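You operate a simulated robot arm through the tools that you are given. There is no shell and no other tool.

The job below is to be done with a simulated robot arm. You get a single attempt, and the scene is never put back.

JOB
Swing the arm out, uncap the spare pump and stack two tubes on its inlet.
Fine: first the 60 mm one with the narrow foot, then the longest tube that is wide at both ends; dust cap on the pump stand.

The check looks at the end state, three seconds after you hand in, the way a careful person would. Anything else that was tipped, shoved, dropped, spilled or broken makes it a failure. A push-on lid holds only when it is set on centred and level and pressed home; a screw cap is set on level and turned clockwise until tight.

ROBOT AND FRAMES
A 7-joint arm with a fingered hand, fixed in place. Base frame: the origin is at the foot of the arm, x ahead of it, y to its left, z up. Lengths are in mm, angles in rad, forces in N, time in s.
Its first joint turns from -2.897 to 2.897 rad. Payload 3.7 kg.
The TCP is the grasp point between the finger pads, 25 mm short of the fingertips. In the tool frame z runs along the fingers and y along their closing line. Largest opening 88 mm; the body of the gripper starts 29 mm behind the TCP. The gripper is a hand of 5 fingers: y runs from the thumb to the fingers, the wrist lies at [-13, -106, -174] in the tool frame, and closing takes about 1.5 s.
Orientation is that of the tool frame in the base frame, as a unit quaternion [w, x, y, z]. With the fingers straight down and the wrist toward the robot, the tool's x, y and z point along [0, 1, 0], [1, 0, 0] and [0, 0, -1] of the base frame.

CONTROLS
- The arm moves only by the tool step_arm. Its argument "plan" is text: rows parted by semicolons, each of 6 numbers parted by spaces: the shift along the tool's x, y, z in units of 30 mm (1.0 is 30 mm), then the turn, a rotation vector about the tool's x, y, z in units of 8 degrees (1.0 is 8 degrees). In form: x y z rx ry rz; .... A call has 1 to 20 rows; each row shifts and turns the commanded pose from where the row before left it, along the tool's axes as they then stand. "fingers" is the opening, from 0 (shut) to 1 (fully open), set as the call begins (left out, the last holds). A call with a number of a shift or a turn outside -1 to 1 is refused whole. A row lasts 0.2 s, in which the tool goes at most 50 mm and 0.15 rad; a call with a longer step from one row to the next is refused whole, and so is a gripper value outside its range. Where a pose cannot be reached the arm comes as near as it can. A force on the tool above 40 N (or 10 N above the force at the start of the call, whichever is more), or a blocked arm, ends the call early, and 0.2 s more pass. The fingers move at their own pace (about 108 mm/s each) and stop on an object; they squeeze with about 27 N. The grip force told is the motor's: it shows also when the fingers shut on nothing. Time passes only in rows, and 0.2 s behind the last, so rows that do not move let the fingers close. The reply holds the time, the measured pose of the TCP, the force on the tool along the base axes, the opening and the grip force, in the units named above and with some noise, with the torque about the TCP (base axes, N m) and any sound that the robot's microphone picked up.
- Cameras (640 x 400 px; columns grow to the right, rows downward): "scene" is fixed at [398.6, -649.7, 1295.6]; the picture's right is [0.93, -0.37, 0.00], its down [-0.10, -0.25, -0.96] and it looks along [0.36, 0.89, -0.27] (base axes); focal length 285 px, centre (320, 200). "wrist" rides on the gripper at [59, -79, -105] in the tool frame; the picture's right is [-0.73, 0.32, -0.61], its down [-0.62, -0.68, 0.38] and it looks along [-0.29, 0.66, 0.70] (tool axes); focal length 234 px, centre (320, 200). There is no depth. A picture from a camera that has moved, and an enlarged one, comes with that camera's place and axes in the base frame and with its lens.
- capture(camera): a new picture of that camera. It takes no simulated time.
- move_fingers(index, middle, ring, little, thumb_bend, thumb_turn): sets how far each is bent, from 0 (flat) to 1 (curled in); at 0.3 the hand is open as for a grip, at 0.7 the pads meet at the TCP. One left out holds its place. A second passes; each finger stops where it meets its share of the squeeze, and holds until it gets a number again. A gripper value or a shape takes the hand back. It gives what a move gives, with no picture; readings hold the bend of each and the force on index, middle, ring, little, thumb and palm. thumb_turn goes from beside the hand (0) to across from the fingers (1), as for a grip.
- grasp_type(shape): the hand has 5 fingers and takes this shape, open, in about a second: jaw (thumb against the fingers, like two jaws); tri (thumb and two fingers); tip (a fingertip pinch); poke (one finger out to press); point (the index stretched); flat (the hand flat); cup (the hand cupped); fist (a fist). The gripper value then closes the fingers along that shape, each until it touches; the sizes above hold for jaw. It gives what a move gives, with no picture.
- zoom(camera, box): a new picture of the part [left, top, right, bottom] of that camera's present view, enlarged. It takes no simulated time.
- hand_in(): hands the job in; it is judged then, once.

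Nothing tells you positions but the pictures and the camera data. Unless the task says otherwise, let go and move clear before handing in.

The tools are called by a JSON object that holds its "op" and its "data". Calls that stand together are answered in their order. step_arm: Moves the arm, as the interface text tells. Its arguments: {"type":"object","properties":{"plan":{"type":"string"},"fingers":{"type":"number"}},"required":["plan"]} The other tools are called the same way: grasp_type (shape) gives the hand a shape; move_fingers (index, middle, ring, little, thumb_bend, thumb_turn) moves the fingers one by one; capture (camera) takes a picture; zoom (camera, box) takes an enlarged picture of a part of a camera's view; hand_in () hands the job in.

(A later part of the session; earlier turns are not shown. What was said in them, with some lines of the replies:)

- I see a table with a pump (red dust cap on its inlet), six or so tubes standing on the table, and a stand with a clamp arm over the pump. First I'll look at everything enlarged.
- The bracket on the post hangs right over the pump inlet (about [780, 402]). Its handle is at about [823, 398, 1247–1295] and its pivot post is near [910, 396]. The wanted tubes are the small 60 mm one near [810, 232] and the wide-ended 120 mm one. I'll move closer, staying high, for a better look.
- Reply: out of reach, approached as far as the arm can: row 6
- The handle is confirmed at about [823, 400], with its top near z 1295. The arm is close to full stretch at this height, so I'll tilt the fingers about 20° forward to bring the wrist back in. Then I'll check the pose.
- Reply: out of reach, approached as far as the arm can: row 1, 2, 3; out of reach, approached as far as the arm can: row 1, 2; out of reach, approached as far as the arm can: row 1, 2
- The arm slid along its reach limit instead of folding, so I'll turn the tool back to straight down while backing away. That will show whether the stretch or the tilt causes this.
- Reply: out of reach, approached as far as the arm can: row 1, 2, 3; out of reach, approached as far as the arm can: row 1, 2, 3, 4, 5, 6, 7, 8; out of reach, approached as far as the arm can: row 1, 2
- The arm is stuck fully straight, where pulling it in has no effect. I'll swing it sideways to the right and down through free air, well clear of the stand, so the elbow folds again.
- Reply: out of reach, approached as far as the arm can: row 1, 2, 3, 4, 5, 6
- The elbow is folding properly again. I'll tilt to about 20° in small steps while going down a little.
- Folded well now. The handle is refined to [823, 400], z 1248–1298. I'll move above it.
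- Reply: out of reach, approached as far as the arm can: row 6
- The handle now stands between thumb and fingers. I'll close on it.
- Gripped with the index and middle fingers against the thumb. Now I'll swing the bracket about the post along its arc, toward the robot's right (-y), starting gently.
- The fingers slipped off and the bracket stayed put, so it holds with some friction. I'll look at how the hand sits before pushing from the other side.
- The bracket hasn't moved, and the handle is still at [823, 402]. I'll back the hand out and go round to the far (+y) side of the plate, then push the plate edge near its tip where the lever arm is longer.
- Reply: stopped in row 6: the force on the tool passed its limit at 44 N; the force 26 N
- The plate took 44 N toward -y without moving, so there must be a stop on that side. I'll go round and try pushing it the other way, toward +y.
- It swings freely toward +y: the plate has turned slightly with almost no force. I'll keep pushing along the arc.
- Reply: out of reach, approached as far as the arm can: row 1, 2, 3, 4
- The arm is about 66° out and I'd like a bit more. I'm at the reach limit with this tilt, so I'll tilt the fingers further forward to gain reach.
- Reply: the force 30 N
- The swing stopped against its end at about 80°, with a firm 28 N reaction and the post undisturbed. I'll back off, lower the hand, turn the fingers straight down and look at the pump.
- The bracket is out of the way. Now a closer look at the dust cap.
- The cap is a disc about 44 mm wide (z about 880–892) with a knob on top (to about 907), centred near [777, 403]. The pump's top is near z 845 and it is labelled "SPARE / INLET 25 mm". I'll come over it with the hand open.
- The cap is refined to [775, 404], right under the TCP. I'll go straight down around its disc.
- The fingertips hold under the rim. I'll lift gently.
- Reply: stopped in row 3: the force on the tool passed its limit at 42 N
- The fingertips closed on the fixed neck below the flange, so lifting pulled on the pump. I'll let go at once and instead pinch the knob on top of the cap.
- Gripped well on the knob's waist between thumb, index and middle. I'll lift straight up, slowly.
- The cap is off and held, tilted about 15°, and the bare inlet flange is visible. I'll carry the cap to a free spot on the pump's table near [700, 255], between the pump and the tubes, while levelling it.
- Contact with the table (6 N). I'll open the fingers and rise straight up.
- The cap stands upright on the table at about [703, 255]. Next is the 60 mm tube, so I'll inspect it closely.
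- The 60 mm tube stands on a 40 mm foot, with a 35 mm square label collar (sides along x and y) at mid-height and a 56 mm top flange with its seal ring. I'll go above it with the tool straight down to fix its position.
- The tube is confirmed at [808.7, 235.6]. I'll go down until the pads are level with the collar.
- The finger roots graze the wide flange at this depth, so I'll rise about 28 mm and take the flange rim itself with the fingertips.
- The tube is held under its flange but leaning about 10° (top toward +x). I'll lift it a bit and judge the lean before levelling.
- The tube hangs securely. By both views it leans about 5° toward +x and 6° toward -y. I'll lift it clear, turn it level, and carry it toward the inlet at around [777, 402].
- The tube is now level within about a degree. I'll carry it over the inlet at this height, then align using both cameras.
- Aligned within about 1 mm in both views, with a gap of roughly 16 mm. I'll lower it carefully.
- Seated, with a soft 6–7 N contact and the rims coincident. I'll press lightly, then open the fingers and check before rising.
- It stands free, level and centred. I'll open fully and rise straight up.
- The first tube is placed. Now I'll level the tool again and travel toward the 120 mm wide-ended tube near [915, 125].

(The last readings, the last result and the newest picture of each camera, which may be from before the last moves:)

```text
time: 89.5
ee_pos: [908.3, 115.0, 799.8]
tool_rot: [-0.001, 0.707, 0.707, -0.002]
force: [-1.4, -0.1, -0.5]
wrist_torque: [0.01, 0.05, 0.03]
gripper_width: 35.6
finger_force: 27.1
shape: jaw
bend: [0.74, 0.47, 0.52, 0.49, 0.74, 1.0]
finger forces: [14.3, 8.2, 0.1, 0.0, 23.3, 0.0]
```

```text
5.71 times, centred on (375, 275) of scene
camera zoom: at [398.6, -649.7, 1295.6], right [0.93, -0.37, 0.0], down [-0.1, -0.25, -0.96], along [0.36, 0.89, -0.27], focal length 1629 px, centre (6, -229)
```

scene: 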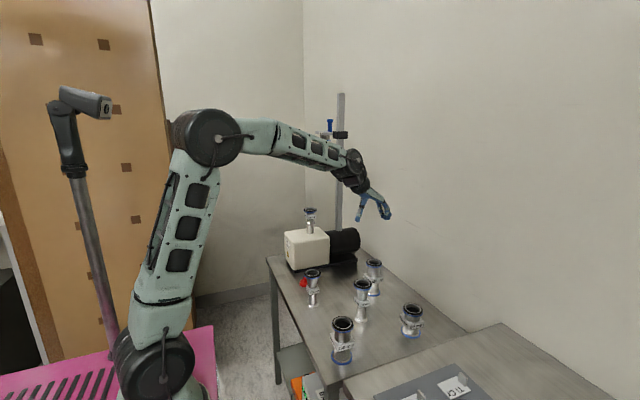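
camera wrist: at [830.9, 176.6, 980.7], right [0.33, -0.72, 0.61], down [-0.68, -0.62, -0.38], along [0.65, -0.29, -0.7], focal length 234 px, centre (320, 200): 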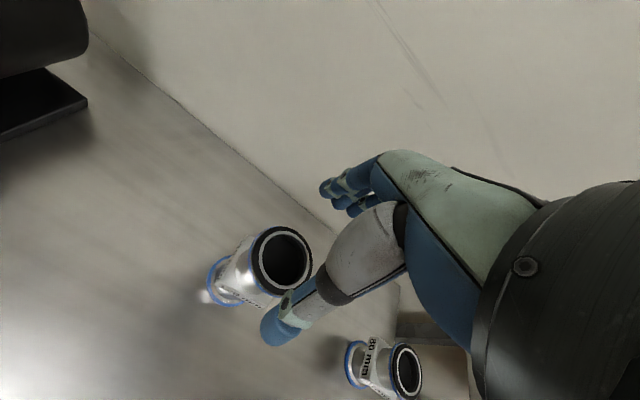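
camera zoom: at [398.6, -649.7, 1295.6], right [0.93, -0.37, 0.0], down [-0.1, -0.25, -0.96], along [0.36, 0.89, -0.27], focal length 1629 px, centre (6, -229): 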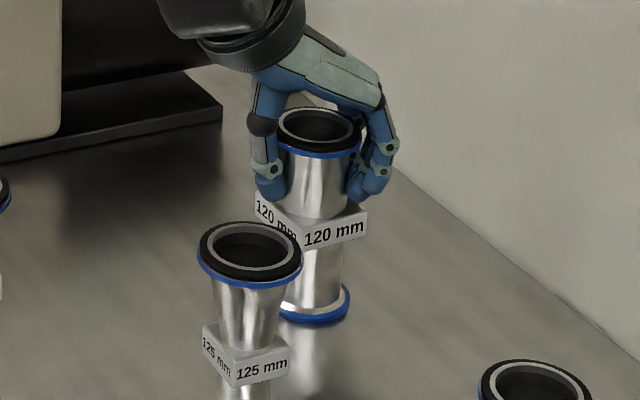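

The tube stayed upright and the grip is on its body under the flange. I'll lift straight up.

{"op": "step_arm", "data": {"plan": "0 0 -0.2 0 0 0; 0 0 -0.4 0 0 0; 0 0 -0.6 0 0 0; 0 0 -0.8 0 0 0; 0 0 -0.9 0 0 0; 0 0 0 0 0 0; 0 0 0 0 0 0"}}

{"op": "zoom", "data": {"camera": "wrist", "box": [220, 150, 400, 290]}}

{"op": "zoom", "data": {"camera": "scene", "box": [345, 210, 405, 280]}}

```text
time: 91.1
ee_pos: [910.2, 114.9, 887.7]
tool_rot: [-0.002, 0.707, 0.707, -0.003]
force: [-0.6, 0.4, -4.0]
wrist_torque: [0.03, 0.03, -0.02]
gripper_width: 35.4
finger_force: 26.7
shape: jaw
bend: [0.74, 0.47, 0.52, 0.49, 0.74, 1.0]
finger forces: [14.8, 8.5, 0.1, 0.0, 23.2, 0.1]
```

```text
2.86 times, centred on (310, 220) of wrist
camera zoom: at [831.3, 174.3, 991.9], right [0.33, -0.72, 0.61], down [-0.68, -0.62, -0.38], along [0.65, -0.29, -0.7], focal length 669 px, centre (349, 143)
```

zoom: 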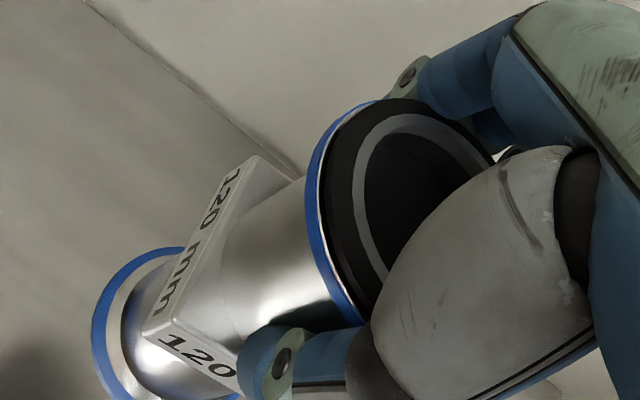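

```text
5.71 times, centred on (375, 245) of scene
camera zoom: at [398.6, -649.7, 1295.6], right [0.93, -0.37, 0.0], down [-0.1, -0.25, -0.96], along [0.36, 0.89, -0.27], focal length 1629 px, centre (6, -57)
```

zoom: 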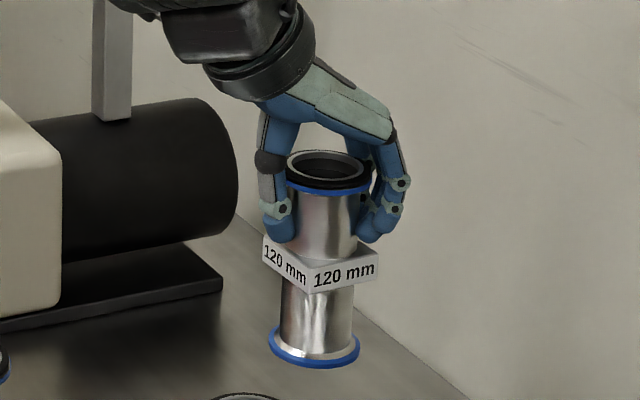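

Held upright (about 4 N weight). I'll raise it to carrying height, then move over the pump stack.

{"op": "step_arm", "data": {"plan": "0 0 -0.88 0 0 0; 0 0 -0.88 0 0 0; 0 0 -0.88 0 0 0; 0 0 -0.88 0 0 0; 0 0 -0.88 0 0 0; 0 0 -0.88 0 0 0; 0 0 -0.88 0 0 0; 0 0 -0.88 0 0 0; 0.6 -0.4 0 0 0 0; 0.9 -0.43 0 0 0 0; 0.9 -0.43 0 0 0 0; 0.9 -0.43 0 0 0 0; 0.9 -0.43 0 0 0 0; 0.9 -0.43 0 0 0 0; 0.9 -0.43 0 0 0 0; 0.9 -0.43 0 0 0 0; 0.9 -0.43 0 0 0 0; 0.9 -0.3 0 0 0 0; 0.6 -0.2 0 0 0 0; 0 0 0 0 0 0"}}

{"op": "zoom", "data": {"camera": "scene", "box": [280, 165, 350, 245]}}

{"op": "capture", "data": {"camera": "wrist"}}

```text
time: 95.3
ee_pos: [780.1, 395.2, 1097.5]
tool_rot: [-0.001, 0.707, 0.707, -0.002]
force: [-0.6, 0.8, -3.9]
wrist_torque: [0.0, 0.01, -0.01]
gripper_width: 35.5
finger_force: 27.2
shape: jaw
bend: [0.74, 0.47, 0.52, 0.49, 0.74, 1.0]
finger forces: [14.6, 8.5, 0.2, 0.1, 23.0, 0.0]
```

```text
5.00 times, centred on (315, 205) of scene
camera zoom: at [398.6, -649.7, 1295.6], right [0.93, -0.37, 0.0], down [-0.1, -0.25, -0.96], along [0.36, 0.89, -0.27], focal length 1426 px, centre (345, 175)
```

zoom: 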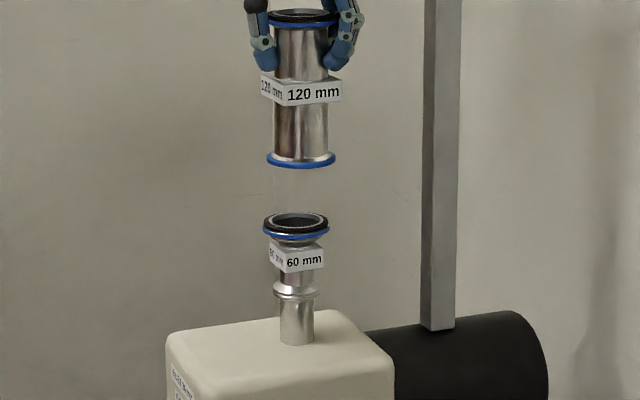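

```text
taken
camera wrist: at [701.6, 454.5, 1202.8], right [0.33, -0.72, 0.61], down [-0.68, -0.62, -0.38], along [0.65, -0.29, -0.7], focal length 234 px, centre (320, 200)
```

wrist: 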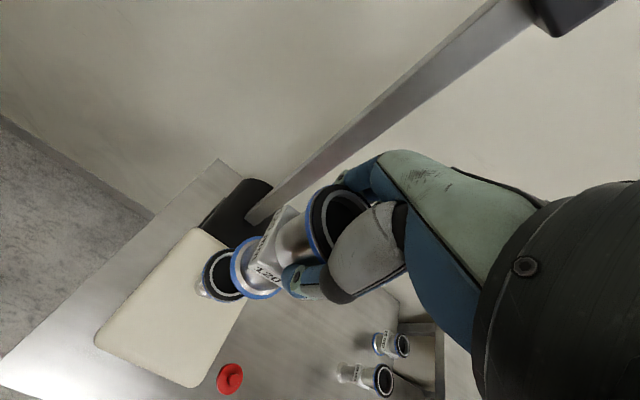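

{"op": "step_arm", "data": {"plan": "0.14 -0.038 0.35 0 0 0; 0.14 -0.038 0.35 0 0 0; 0 0 0 0 0 0; 0 0 0 0 0 0"}}

{"op": "zoom", "data": {"camera": "scene", "box": [295, 168, 330, 198]}}

{"op": "zoom", "data": {"camera": "scene", "box": [295, 190, 330, 220]}}

{"op": "zoom", "data": {"camera": "wrist", "box": [180, 180, 360, 320]}}

```text
time: 96.3
ee_pos: [776.0, 401.7, 1078.1]
tool_rot: [-0.001, 0.707, 0.707, -0.003]
force: [-0.6, 0.5, -4.2]
wrist_torque: [0.03, 0.0, 0.0]
gripper_width: 35.8
finger_force: 27.2
shape: jaw
bend: [0.74, 0.47, 0.52, 0.49, 0.74, 1.0]
finger forces: [14.6, 8.7, 0.3, 0.0, 23.0, 0.0]
```

```text
13.33 times, centred on (312, 183) of scene
camera zoom: at [398.6, -649.7, 1295.6], right [0.93, -0.37, 0.0], down [-0.1, -0.25, -0.96], along [0.36, 0.89, -0.27], focal length 3801 px, centre (420, 427)
```

zoom: 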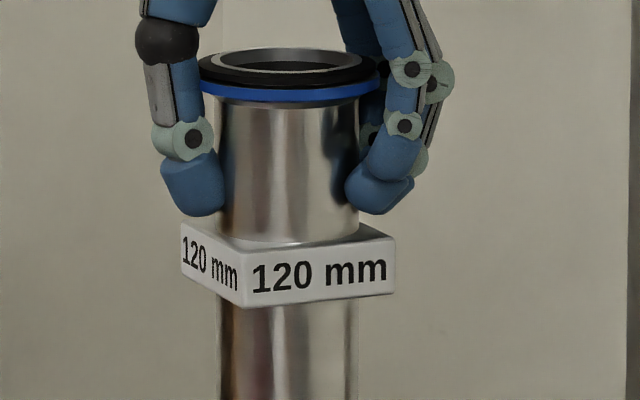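

```text
13.33 times, centred on (312, 205) of scene
camera zoom: at [398.6, -649.7, 1295.6], right [0.93, -0.37, 0.0], down [-0.1, -0.25, -0.96], along [0.36, 0.89, -0.27], focal length 3801 px, centre (420, 133)
```

zoom: 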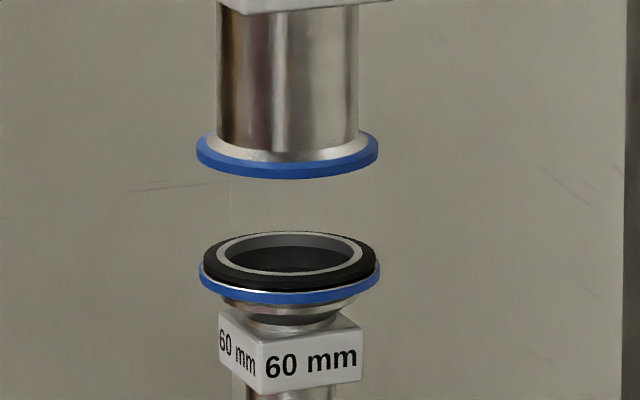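

```text
2.86 times, centred on (270, 250) of wrist
camera zoom: at [699.2, 462.2, 1181.9], right [0.33, -0.72, 0.61], down [-0.68, -0.62, -0.38], along [0.65, -0.29, -0.7], focal length 669 px, centre (463, 57)
```

zoom: 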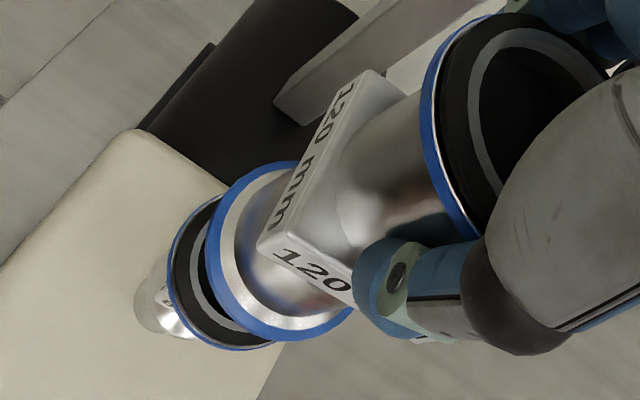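

Nearly aligned in both views. I'll lower to a small gap and measure again.

{"op": "step_arm", "data": {"plan": "0.027 0 0.25 0 0 0; 0 0 0.25 0 0 0; 0 0 0 0 0 0; 0 0 0 0 0 0"}}

{"op": "zoom", "data": {"camera": "scene", "box": [295, 190, 330, 220]}}

{"op": "zoom", "data": {"camera": "wrist", "box": [200, 200, 320, 300]}}

```text
time: 97.3
ee_pos: [777.5, 402.7, 1061.7]
tool_rot: [-0.001, 0.707, 0.707, -0.003]
force: [0.0, 0.3, -3.7]
wrist_torque: [0.06, 0.0, -0.02]
gripper_width: 35.6
finger_force: 27.0
shape: jaw
bend: [0.74, 0.47, 0.52, 0.49, 0.74, 1.0]
finger forces: [14.6, 8.7, 0.2, 0.1, 22.9, 0.0]
```

```text
13.33 times, centred on (312, 205) of scene
camera zoom: at [398.6, -649.7, 1295.6], right [0.93, -0.37, 0.0], down [-0.1, -0.25, -0.96], along [0.36, 0.89, -0.27], focal length 3801 px, centre (420, 133)
```

zoom: 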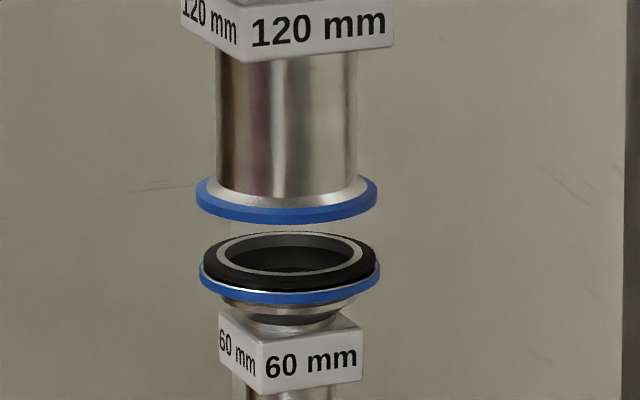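

```text
4.00 times, centred on (260, 250) of wrist
camera zoom: at [699.0, 462.8, 1167.5], right [0.33, -0.72, 0.61], down [-0.68, -0.62, -0.38], along [0.65, -0.29, -0.7], focal length 937 px, centre (560, 0)
```

zoom: 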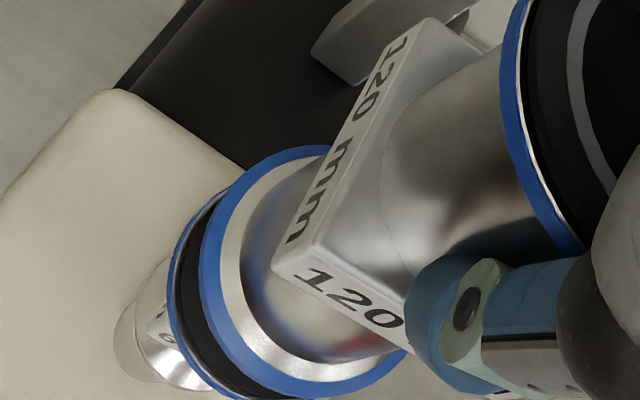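

{"op": "zoom", "data": {"camera": "wrist", "box": [220, 215, 320, 315]}}

```text
4.00 times, centred on (270, 265) of wrist
camera zoom: at [699.0, 462.8, 1167.5], right [0.33, -0.72, 0.61], down [-0.68, -0.62, -0.38], along [0.65, -0.29, -0.7], focal length 937 px, centre (520, -60)
```

zoom: 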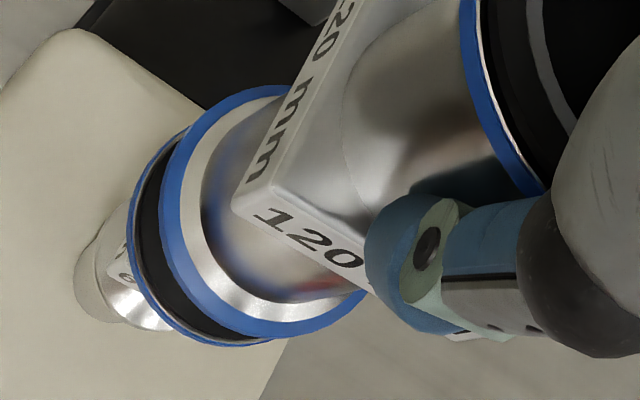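

Cross-checking both views, the foot is only about 0.9 mm off, toward -x. I'll correct that and lower gently until it touches.

{"op": "step_arm", "data": {"plan": "-0.013 0.027 0.13 0 0 0; 0 0 0.13 0 0 0; 0 0 0 0 0 0"}}

{"op": "zoom", "data": {"camera": "scene", "box": [295, 190, 330, 220]}}

```text
time: 98.1
ee_pos: [779.6, 403.1, 1054.7]
tool_rot: [-0.001, 0.707, 0.707, -0.003]
force: [0.5, 0.0, -3.6]
wrist_torque: [0.02, 0.01, 0.02]
gripper_width: 35.6
finger_force: 27.1
shape: jaw
bend: [0.74, 0.47, 0.52, 0.49, 0.74, 1.0]
finger forces: [14.6, 8.5, 0.2, 0.0, 23.1, 0.0]
```

```text
13.33 times, centred on (312, 205) of scene
camera zoom: at [398.6, -649.7, 1295.6], right [0.93, -0.37, 0.0], down [-0.1, -0.25, -0.96], along [0.36, 0.89, -0.27], focal length 3801 px, centre (420, 133)
```

zoom: 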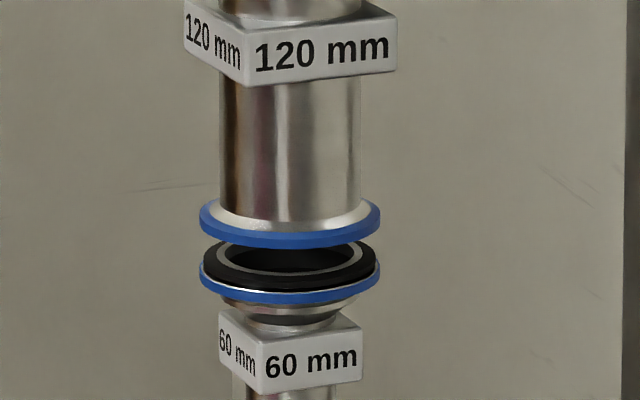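

{"op": "step_arm", "data": {"plan": "0 0 0.06 0 0 0; 0 0 0.06 0 0 0; 0 0 0 0 0 0"}}

{"op": "step_arm", "data": {"plan": "0 0 0.04 0 0 0; 0 0 0 0 0 0"}}

{"op": "zoom", "data": {"camera": "scene", "box": [295, 190, 330, 220]}}

{"op": "zoom", "data": {"camera": "wrist", "box": [220, 215, 320, 315]}}

```text
time: 98.9
ee_pos: [778.7, 402.4, 1051.4]
tool_rot: [-0.001, 0.707, 0.708, -0.002]
force: [-0.2, -0.5, -3.7]
wrist_torque: [0.02, 0.0, 0.0]
gripper_width: 35.6
finger_force: 27.1
shape: jaw
bend: [0.74, 0.47, 0.52, 0.49, 0.74, 1.0]
finger forces: [14.6, 8.6, 0.2, 0.0, 23.0, 0.1]
```

```text
time: 99.5
ee_pos: [777.9, 402.8, 1050.4]
tool_rot: [-0.002, 0.707, 0.707, -0.003]
force: [0.7, -0.3, -3.5]
wrist_torque: [0.0, 0.0, 0.0]
gripper_width: 35.5
finger_force: 26.9
shape: jaw
bend: [0.74, 0.47, 0.52, 0.49, 0.74, 1.0]
finger forces: [14.6, 8.6, 0.2, 0.0, 23.0, 0.1]
```

```text
13.33 times, centred on (312, 205) of scene
camera zoom: at [398.6, -649.7, 1295.6], right [0.93, -0.37, 0.0], down [-0.1, -0.25, -0.96], along [0.36, 0.89, -0.27], focal length 3801 px, centre (420, 133)
```

zoom: 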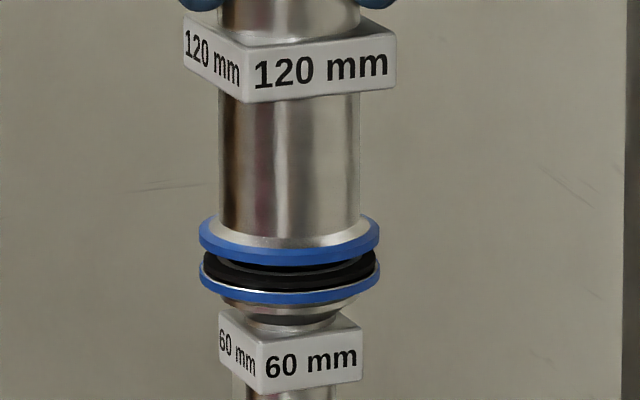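

```text
4.00 times, centred on (270, 265) of wrist
camera zoom: at [699.6, 462.4, 1154.8], right [0.33, -0.72, 0.61], down [-0.68, -0.62, -0.38], along [0.65, -0.29, -0.7], focal length 937 px, centre (520, -60)
```

zoom: 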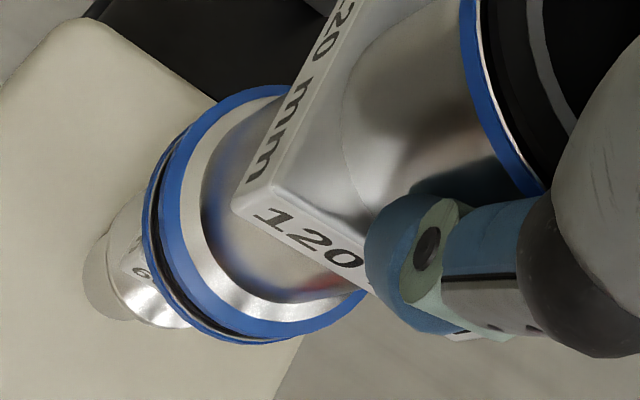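

{"op": "step_arm", "data": {"plan": "0 0 0.04 0 0 0; 0 0 0 0 0 0"}}

{"op": "step_arm", "data": {"plan": "0 0 0.04 0 0 0; 0 0 0 0 0 0"}}

{"op": "step_arm", "data": {"plan": "0 0 0.04 0 0 0; 0 0 0 0 0 0"}}

{"op": "zoom", "data": {"camera": "scene", "box": [295, 190, 330, 220]}}

```text
time: 100.1
ee_pos: [777.5, 401.3, 1048.6]
tool_rot: [-0.001, 0.707, 0.707, -0.002]
force: [-0.6, -0.7, -3.9]
wrist_torque: [0.03, 0.02, -0.01]
gripper_width: 35.3
finger_force: 27.2
shape: jaw
bend: [0.74, 0.47, 0.52, 0.49, 0.74, 1.0]
finger forces: [14.6, 8.5, 0.1, 0.0, 23.0, 0.0]
```

```text
time: 100.7
ee_pos: [777.1, 401.3, 1046.8]
tool_rot: [-0.002, 0.707, 0.707, -0.002]
force: [1.0, -0.4, -4.1]
wrist_torque: [-0.01, -0.01, 0.01]
gripper_width: 35.8
finger_force: 26.8
shape: jaw
bend: [0.74, 0.47, 0.52, 0.49, 0.74, 1.0]
finger forces: [14.6, 8.6, 0.2, 0.0, 23.0, 0.0]
```

```text
time: 101.3
ee_pos: [778.8, 402.8, 1045.5]
tool_rot: [-0.001, 0.707, 0.707, -0.003]
force: [-0.9, -0.3, -4.9]
wrist_torque: [-0.01, -0.04, 0.0]
gripper_width: 35.5
finger_force: 27.0
shape: jaw
bend: [0.74, 0.47, 0.52, 0.49, 0.74, 1.0]
finger forces: [14.6, 8.6, 0.3, 0.1, 23.0, 0.1]
```

```text
13.33 times, centred on (312, 205) of scene
camera zoom: at [398.6, -649.7, 1295.6], right [0.93, -0.37, 0.0], down [-0.1, -0.25, -0.96], along [0.36, 0.89, -0.27], focal length 3801 px, centre (420, 133)
```

zoom: 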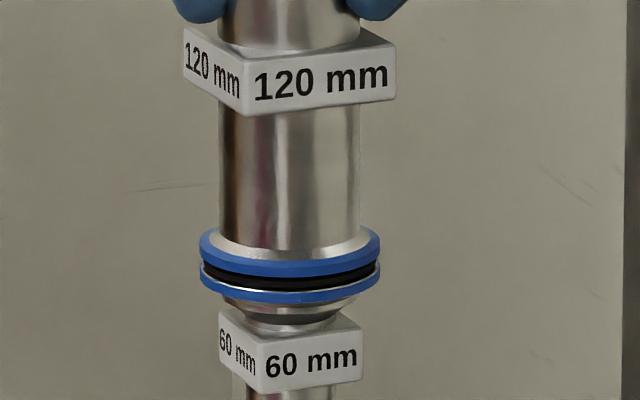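

{"op": "step_arm", "data": {"plan": "0 0 0.04 0 0 0; 0 0 0 0 0 0"}}

{"op": "step_arm", "data": {"plan": "0 0 0.04 0 0 0; 0 0 0 0 0 0"}}

{"op": "zoom", "data": {"camera": "scene", "box": [295, 190, 330, 220]}}

```text
time: 101.9
ee_pos: [779.2, 402.5, 1045.3]
tool_rot: [0.0, 0.707, 0.707, -0.002]
force: [0.6, -0.4, 0.0]
wrist_torque: [-0.03, -0.03, -0.02]
gripper_width: 35.6
finger_force: 27.4
shape: jaw
bend: [0.74, 0.47, 0.52, 0.49, 0.74, 1.0]
finger forces: [14.9, 8.6, 0.2, 0.0, 23.3, 0.0]
```

```text
time: 102.5
ee_pos: [777.9, 402.3, 1045.9]
tool_rot: [0.0, 0.707, 0.707, -0.002]
force: [0.0, -0.2, 6.9]
wrist_torque: [0.01, -0.04, 0.04]
gripper_width: 35.8
finger_force: 27.2
shape: jaw
bend: [0.74, 0.47, 0.52, 0.49, 0.74, 1.0]
finger forces: [15.4, 8.8, 0.1, 0.0, 23.8, 0.0]
```

```text
13.33 times, centred on (312, 205) of scene
camera zoom: at [398.6, -649.7, 1295.6], right [0.93, -0.37, 0.0], down [-0.1, -0.25, -0.96], along [0.36, 0.89, -0.27], focal length 3801 px, centre (420, 133)
```

zoom: 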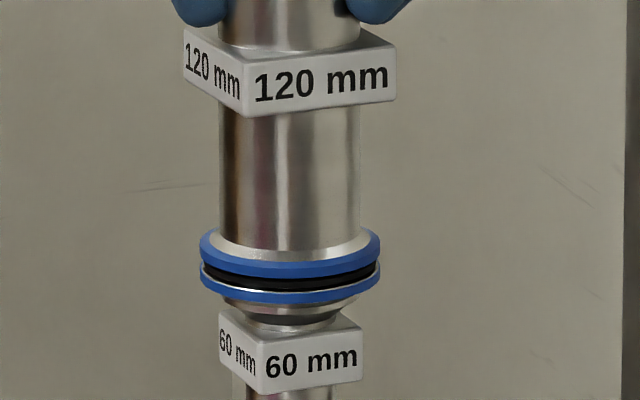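

It is seated evenly on the seal with about 11 N contact. I'll open the fingers now.

{"op": "step_arm", "data": {"plan": "0 0 0 0 0 0; 0 0 0 0 0 0; 0 0 0 0 0 0; 0 0 0 0 0 0; 0 0 0 0 0 0", "fingers": 1}}

{"op": "zoom", "data": {"camera": "scene", "box": [285, 165, 345, 235]}}

{"op": "zoom", "data": {"camera": "wrist", "box": [200, 150, 400, 320]}}

```text
time: 103.7
ee_pos: [778.9, 402.4, 1044.0]
tool_rot: [-0.001, 0.707, 0.707, -0.002]
force: [-0.7, -0.2, -0.1]
wrist_torque: [0.02, 0.0, 0.0]
gripper_width: 87.3
finger_force: 0.0
shape: jaw
bend: [0.3, 0.3, 0.3, 0.3, 0.3, 0.98]
finger forces: [0.0, 0.0, 0.1, 0.0, 0.1, 0.0]
```

```text
5.71 times, centred on (315, 200) of scene
camera zoom: at [398.6, -649.7, 1295.6], right [0.93, -0.37, 0.0], down [-0.1, -0.25, -0.96], along [0.36, 0.89, -0.27], focal length 1629 px, centre (349, 200)
```

zoom: 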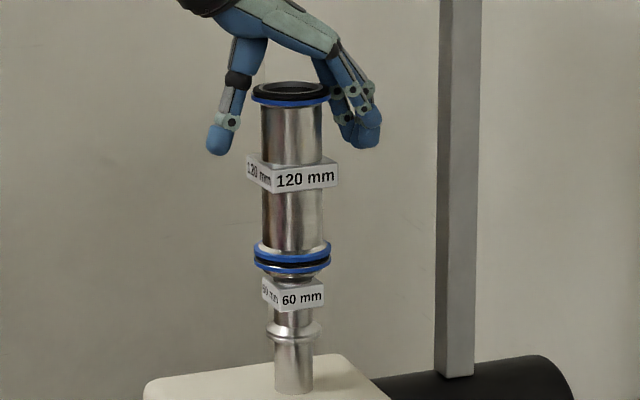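

```text
2.35 times, centred on (300, 235) of wrist
camera zoom: at [699.6, 462.4, 1149.2], right [0.33, -0.72, 0.61], down [-0.68, -0.62, -0.38], along [0.65, -0.29, -0.7], focal length 551 px, centre (367, 118)
```

zoom: 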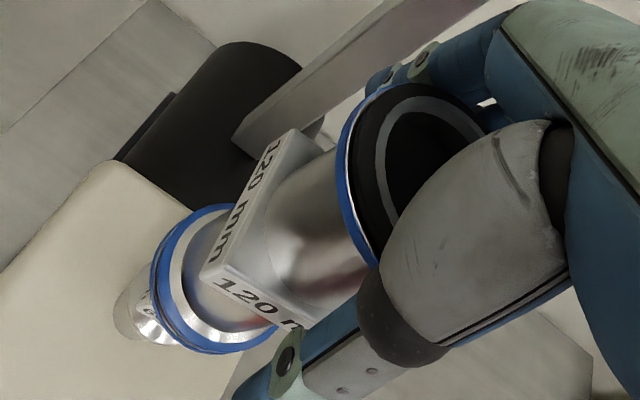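

The stack stands by itself. I'll rise slowly and straight, then withdraw toward the robot.

{"op": "step_arm", "data": {"plan": "0 0 -0.2 0 0 0; 0 0 -0.3 0 0 0; 0 0 -0.4 0 0 0; 0 0 -0.5 0 0 0; 0 0 -0.6 0 0 0; 0 0 -0.6 0 0 0; 0 0 0 0 0 0"}}

{"op": "zoom", "data": {"camera": "scene", "box": [285, 155, 345, 235]}}

```text
time: 105.3
ee_pos: [778.4, 402.6, 1122.8]
tool_rot: [-0.001, 0.707, 0.707, -0.003]
force: [-0.7, -0.7, 0.0]
wrist_torque: [0.03, 0.05, 0.01]
gripper_width: 87.6
finger_force: 0.0
shape: jaw
bend: [0.3, 0.3, 0.3, 0.3, 0.3, 0.98]
finger forces: [0.0, 0.0, 0.0, 0.0, 0.0, 0.1]
```

```text
5.00 times, centred on (315, 195) of scene
camera zoom: at [398.6, -649.7, 1295.6], right [0.93, -0.37, 0.0], down [-0.1, -0.25, -0.96], along [0.36, 0.89, -0.27], focal length 1426 px, centre (345, 225)
```

zoom: 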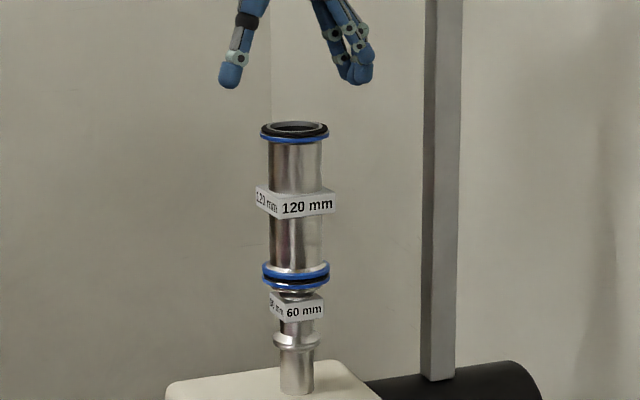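

{"op": "step_arm", "data": {"plan": "0 -0.7 -0.2 0 0 0; 0 -0.9 0 0 0 0; 0 -0.9 0 0 0 0; -0.5 -0.9 0 0 0 0; -0.5 -0.9 0 0 0 0; -0.5 -0.9 0 0 0 0; -0.5 -0.5 0 0 0 0; 0 0 0 0 0 0; 0 0 0 0 0 0"}}

{"op": "capture", "data": {"camera": "scene"}}

{"op": "zoom", "data": {"camera": "scene", "box": [260, 90, 420, 300]}}

{"op": "capture", "data": {"camera": "wrist"}}

```text
time: 107.3
ee_pos: [606.8, 343.0, 1127.9]
tool_rot: [-0.002, 0.707, 0.707, -0.003]
force: [0.2, 0.3, 0.1]
wrist_torque: [-0.04, 0.01, 0.01]
gripper_width: 87.5
finger_force: 0.1
shape: jaw
bend: [0.3, 0.3, 0.3, 0.3, 0.3, 0.98]
finger forces: [0.0, 0.0, 0.0, 0.0, 0.0, 0.0]
```

```text
taken
```

scene: 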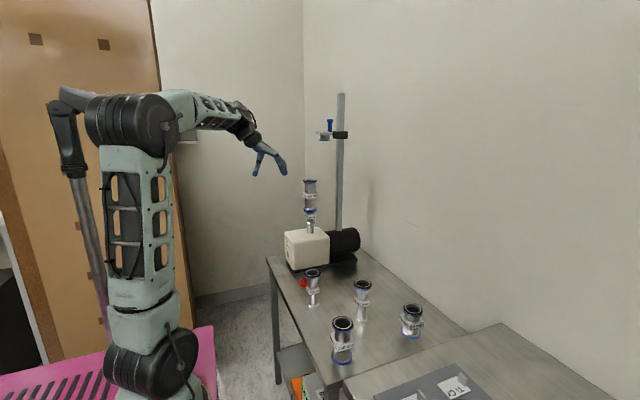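

```text
1.90 times, centred on (340, 195) of scene
camera zoom: at [398.6, -649.7, 1295.6], right [0.93, -0.37, 0.0], down [-0.1, -0.25, -0.96], along [0.36, 0.89, -0.27], focal length 543 px, centre (282, 210)
```

zoom: 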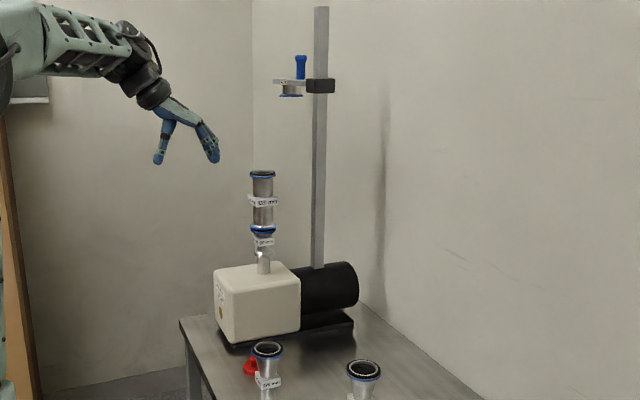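

```text
taken
camera wrist: at [528.8, 402.8, 1234.7], right [0.33, -0.72, 0.61], down [-0.68, -0.62, -0.38], along [0.65, -0.29, -0.7], focal length 234 px, centre (320, 200)
```

wrist: 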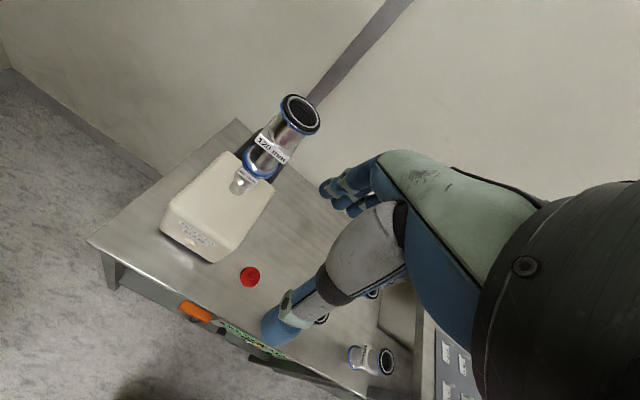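

All is in place. The bracket is swung out, the 60 mm tube sits on the inlet with the wide 120 mm tube centred on it, and the dust cap stands on the pump's table. The other tubes look untouched and the hand is clear, so I'm handing in.

{"op": "hand_in", "data": {}}

```text
The job is handed in.
```

The job is finished and handed in; I haven't been told how it was judged.

- **Swing arm:** it only turned toward the wall side (+y) and now rests against its end stop, about 80° clear of the inlet. Before finding that, I pushed it the wrong way with about 44 N. The arm didn't move, and the post showed no shift.
- **Dust cap:** it stands upright on the table the pump stands on, in front of the pump. I took "pump stand" to mean that table, because the pump's own base plate has no room for the cap.
- **First tube:** the 60 mm tube with the narrow foot sits on the inlet, level and centred in both camera views. My first try at the cap gripped the fixed neck instead, so the pump took a pull of about 42 N. It showed no shift.
- **Second tube:** the 120 mm tube, the longest that is wide at both ends, sits evenly on the first tube's seal.

The other four tubes look unmoved, and the hand is open and clear of the stack.
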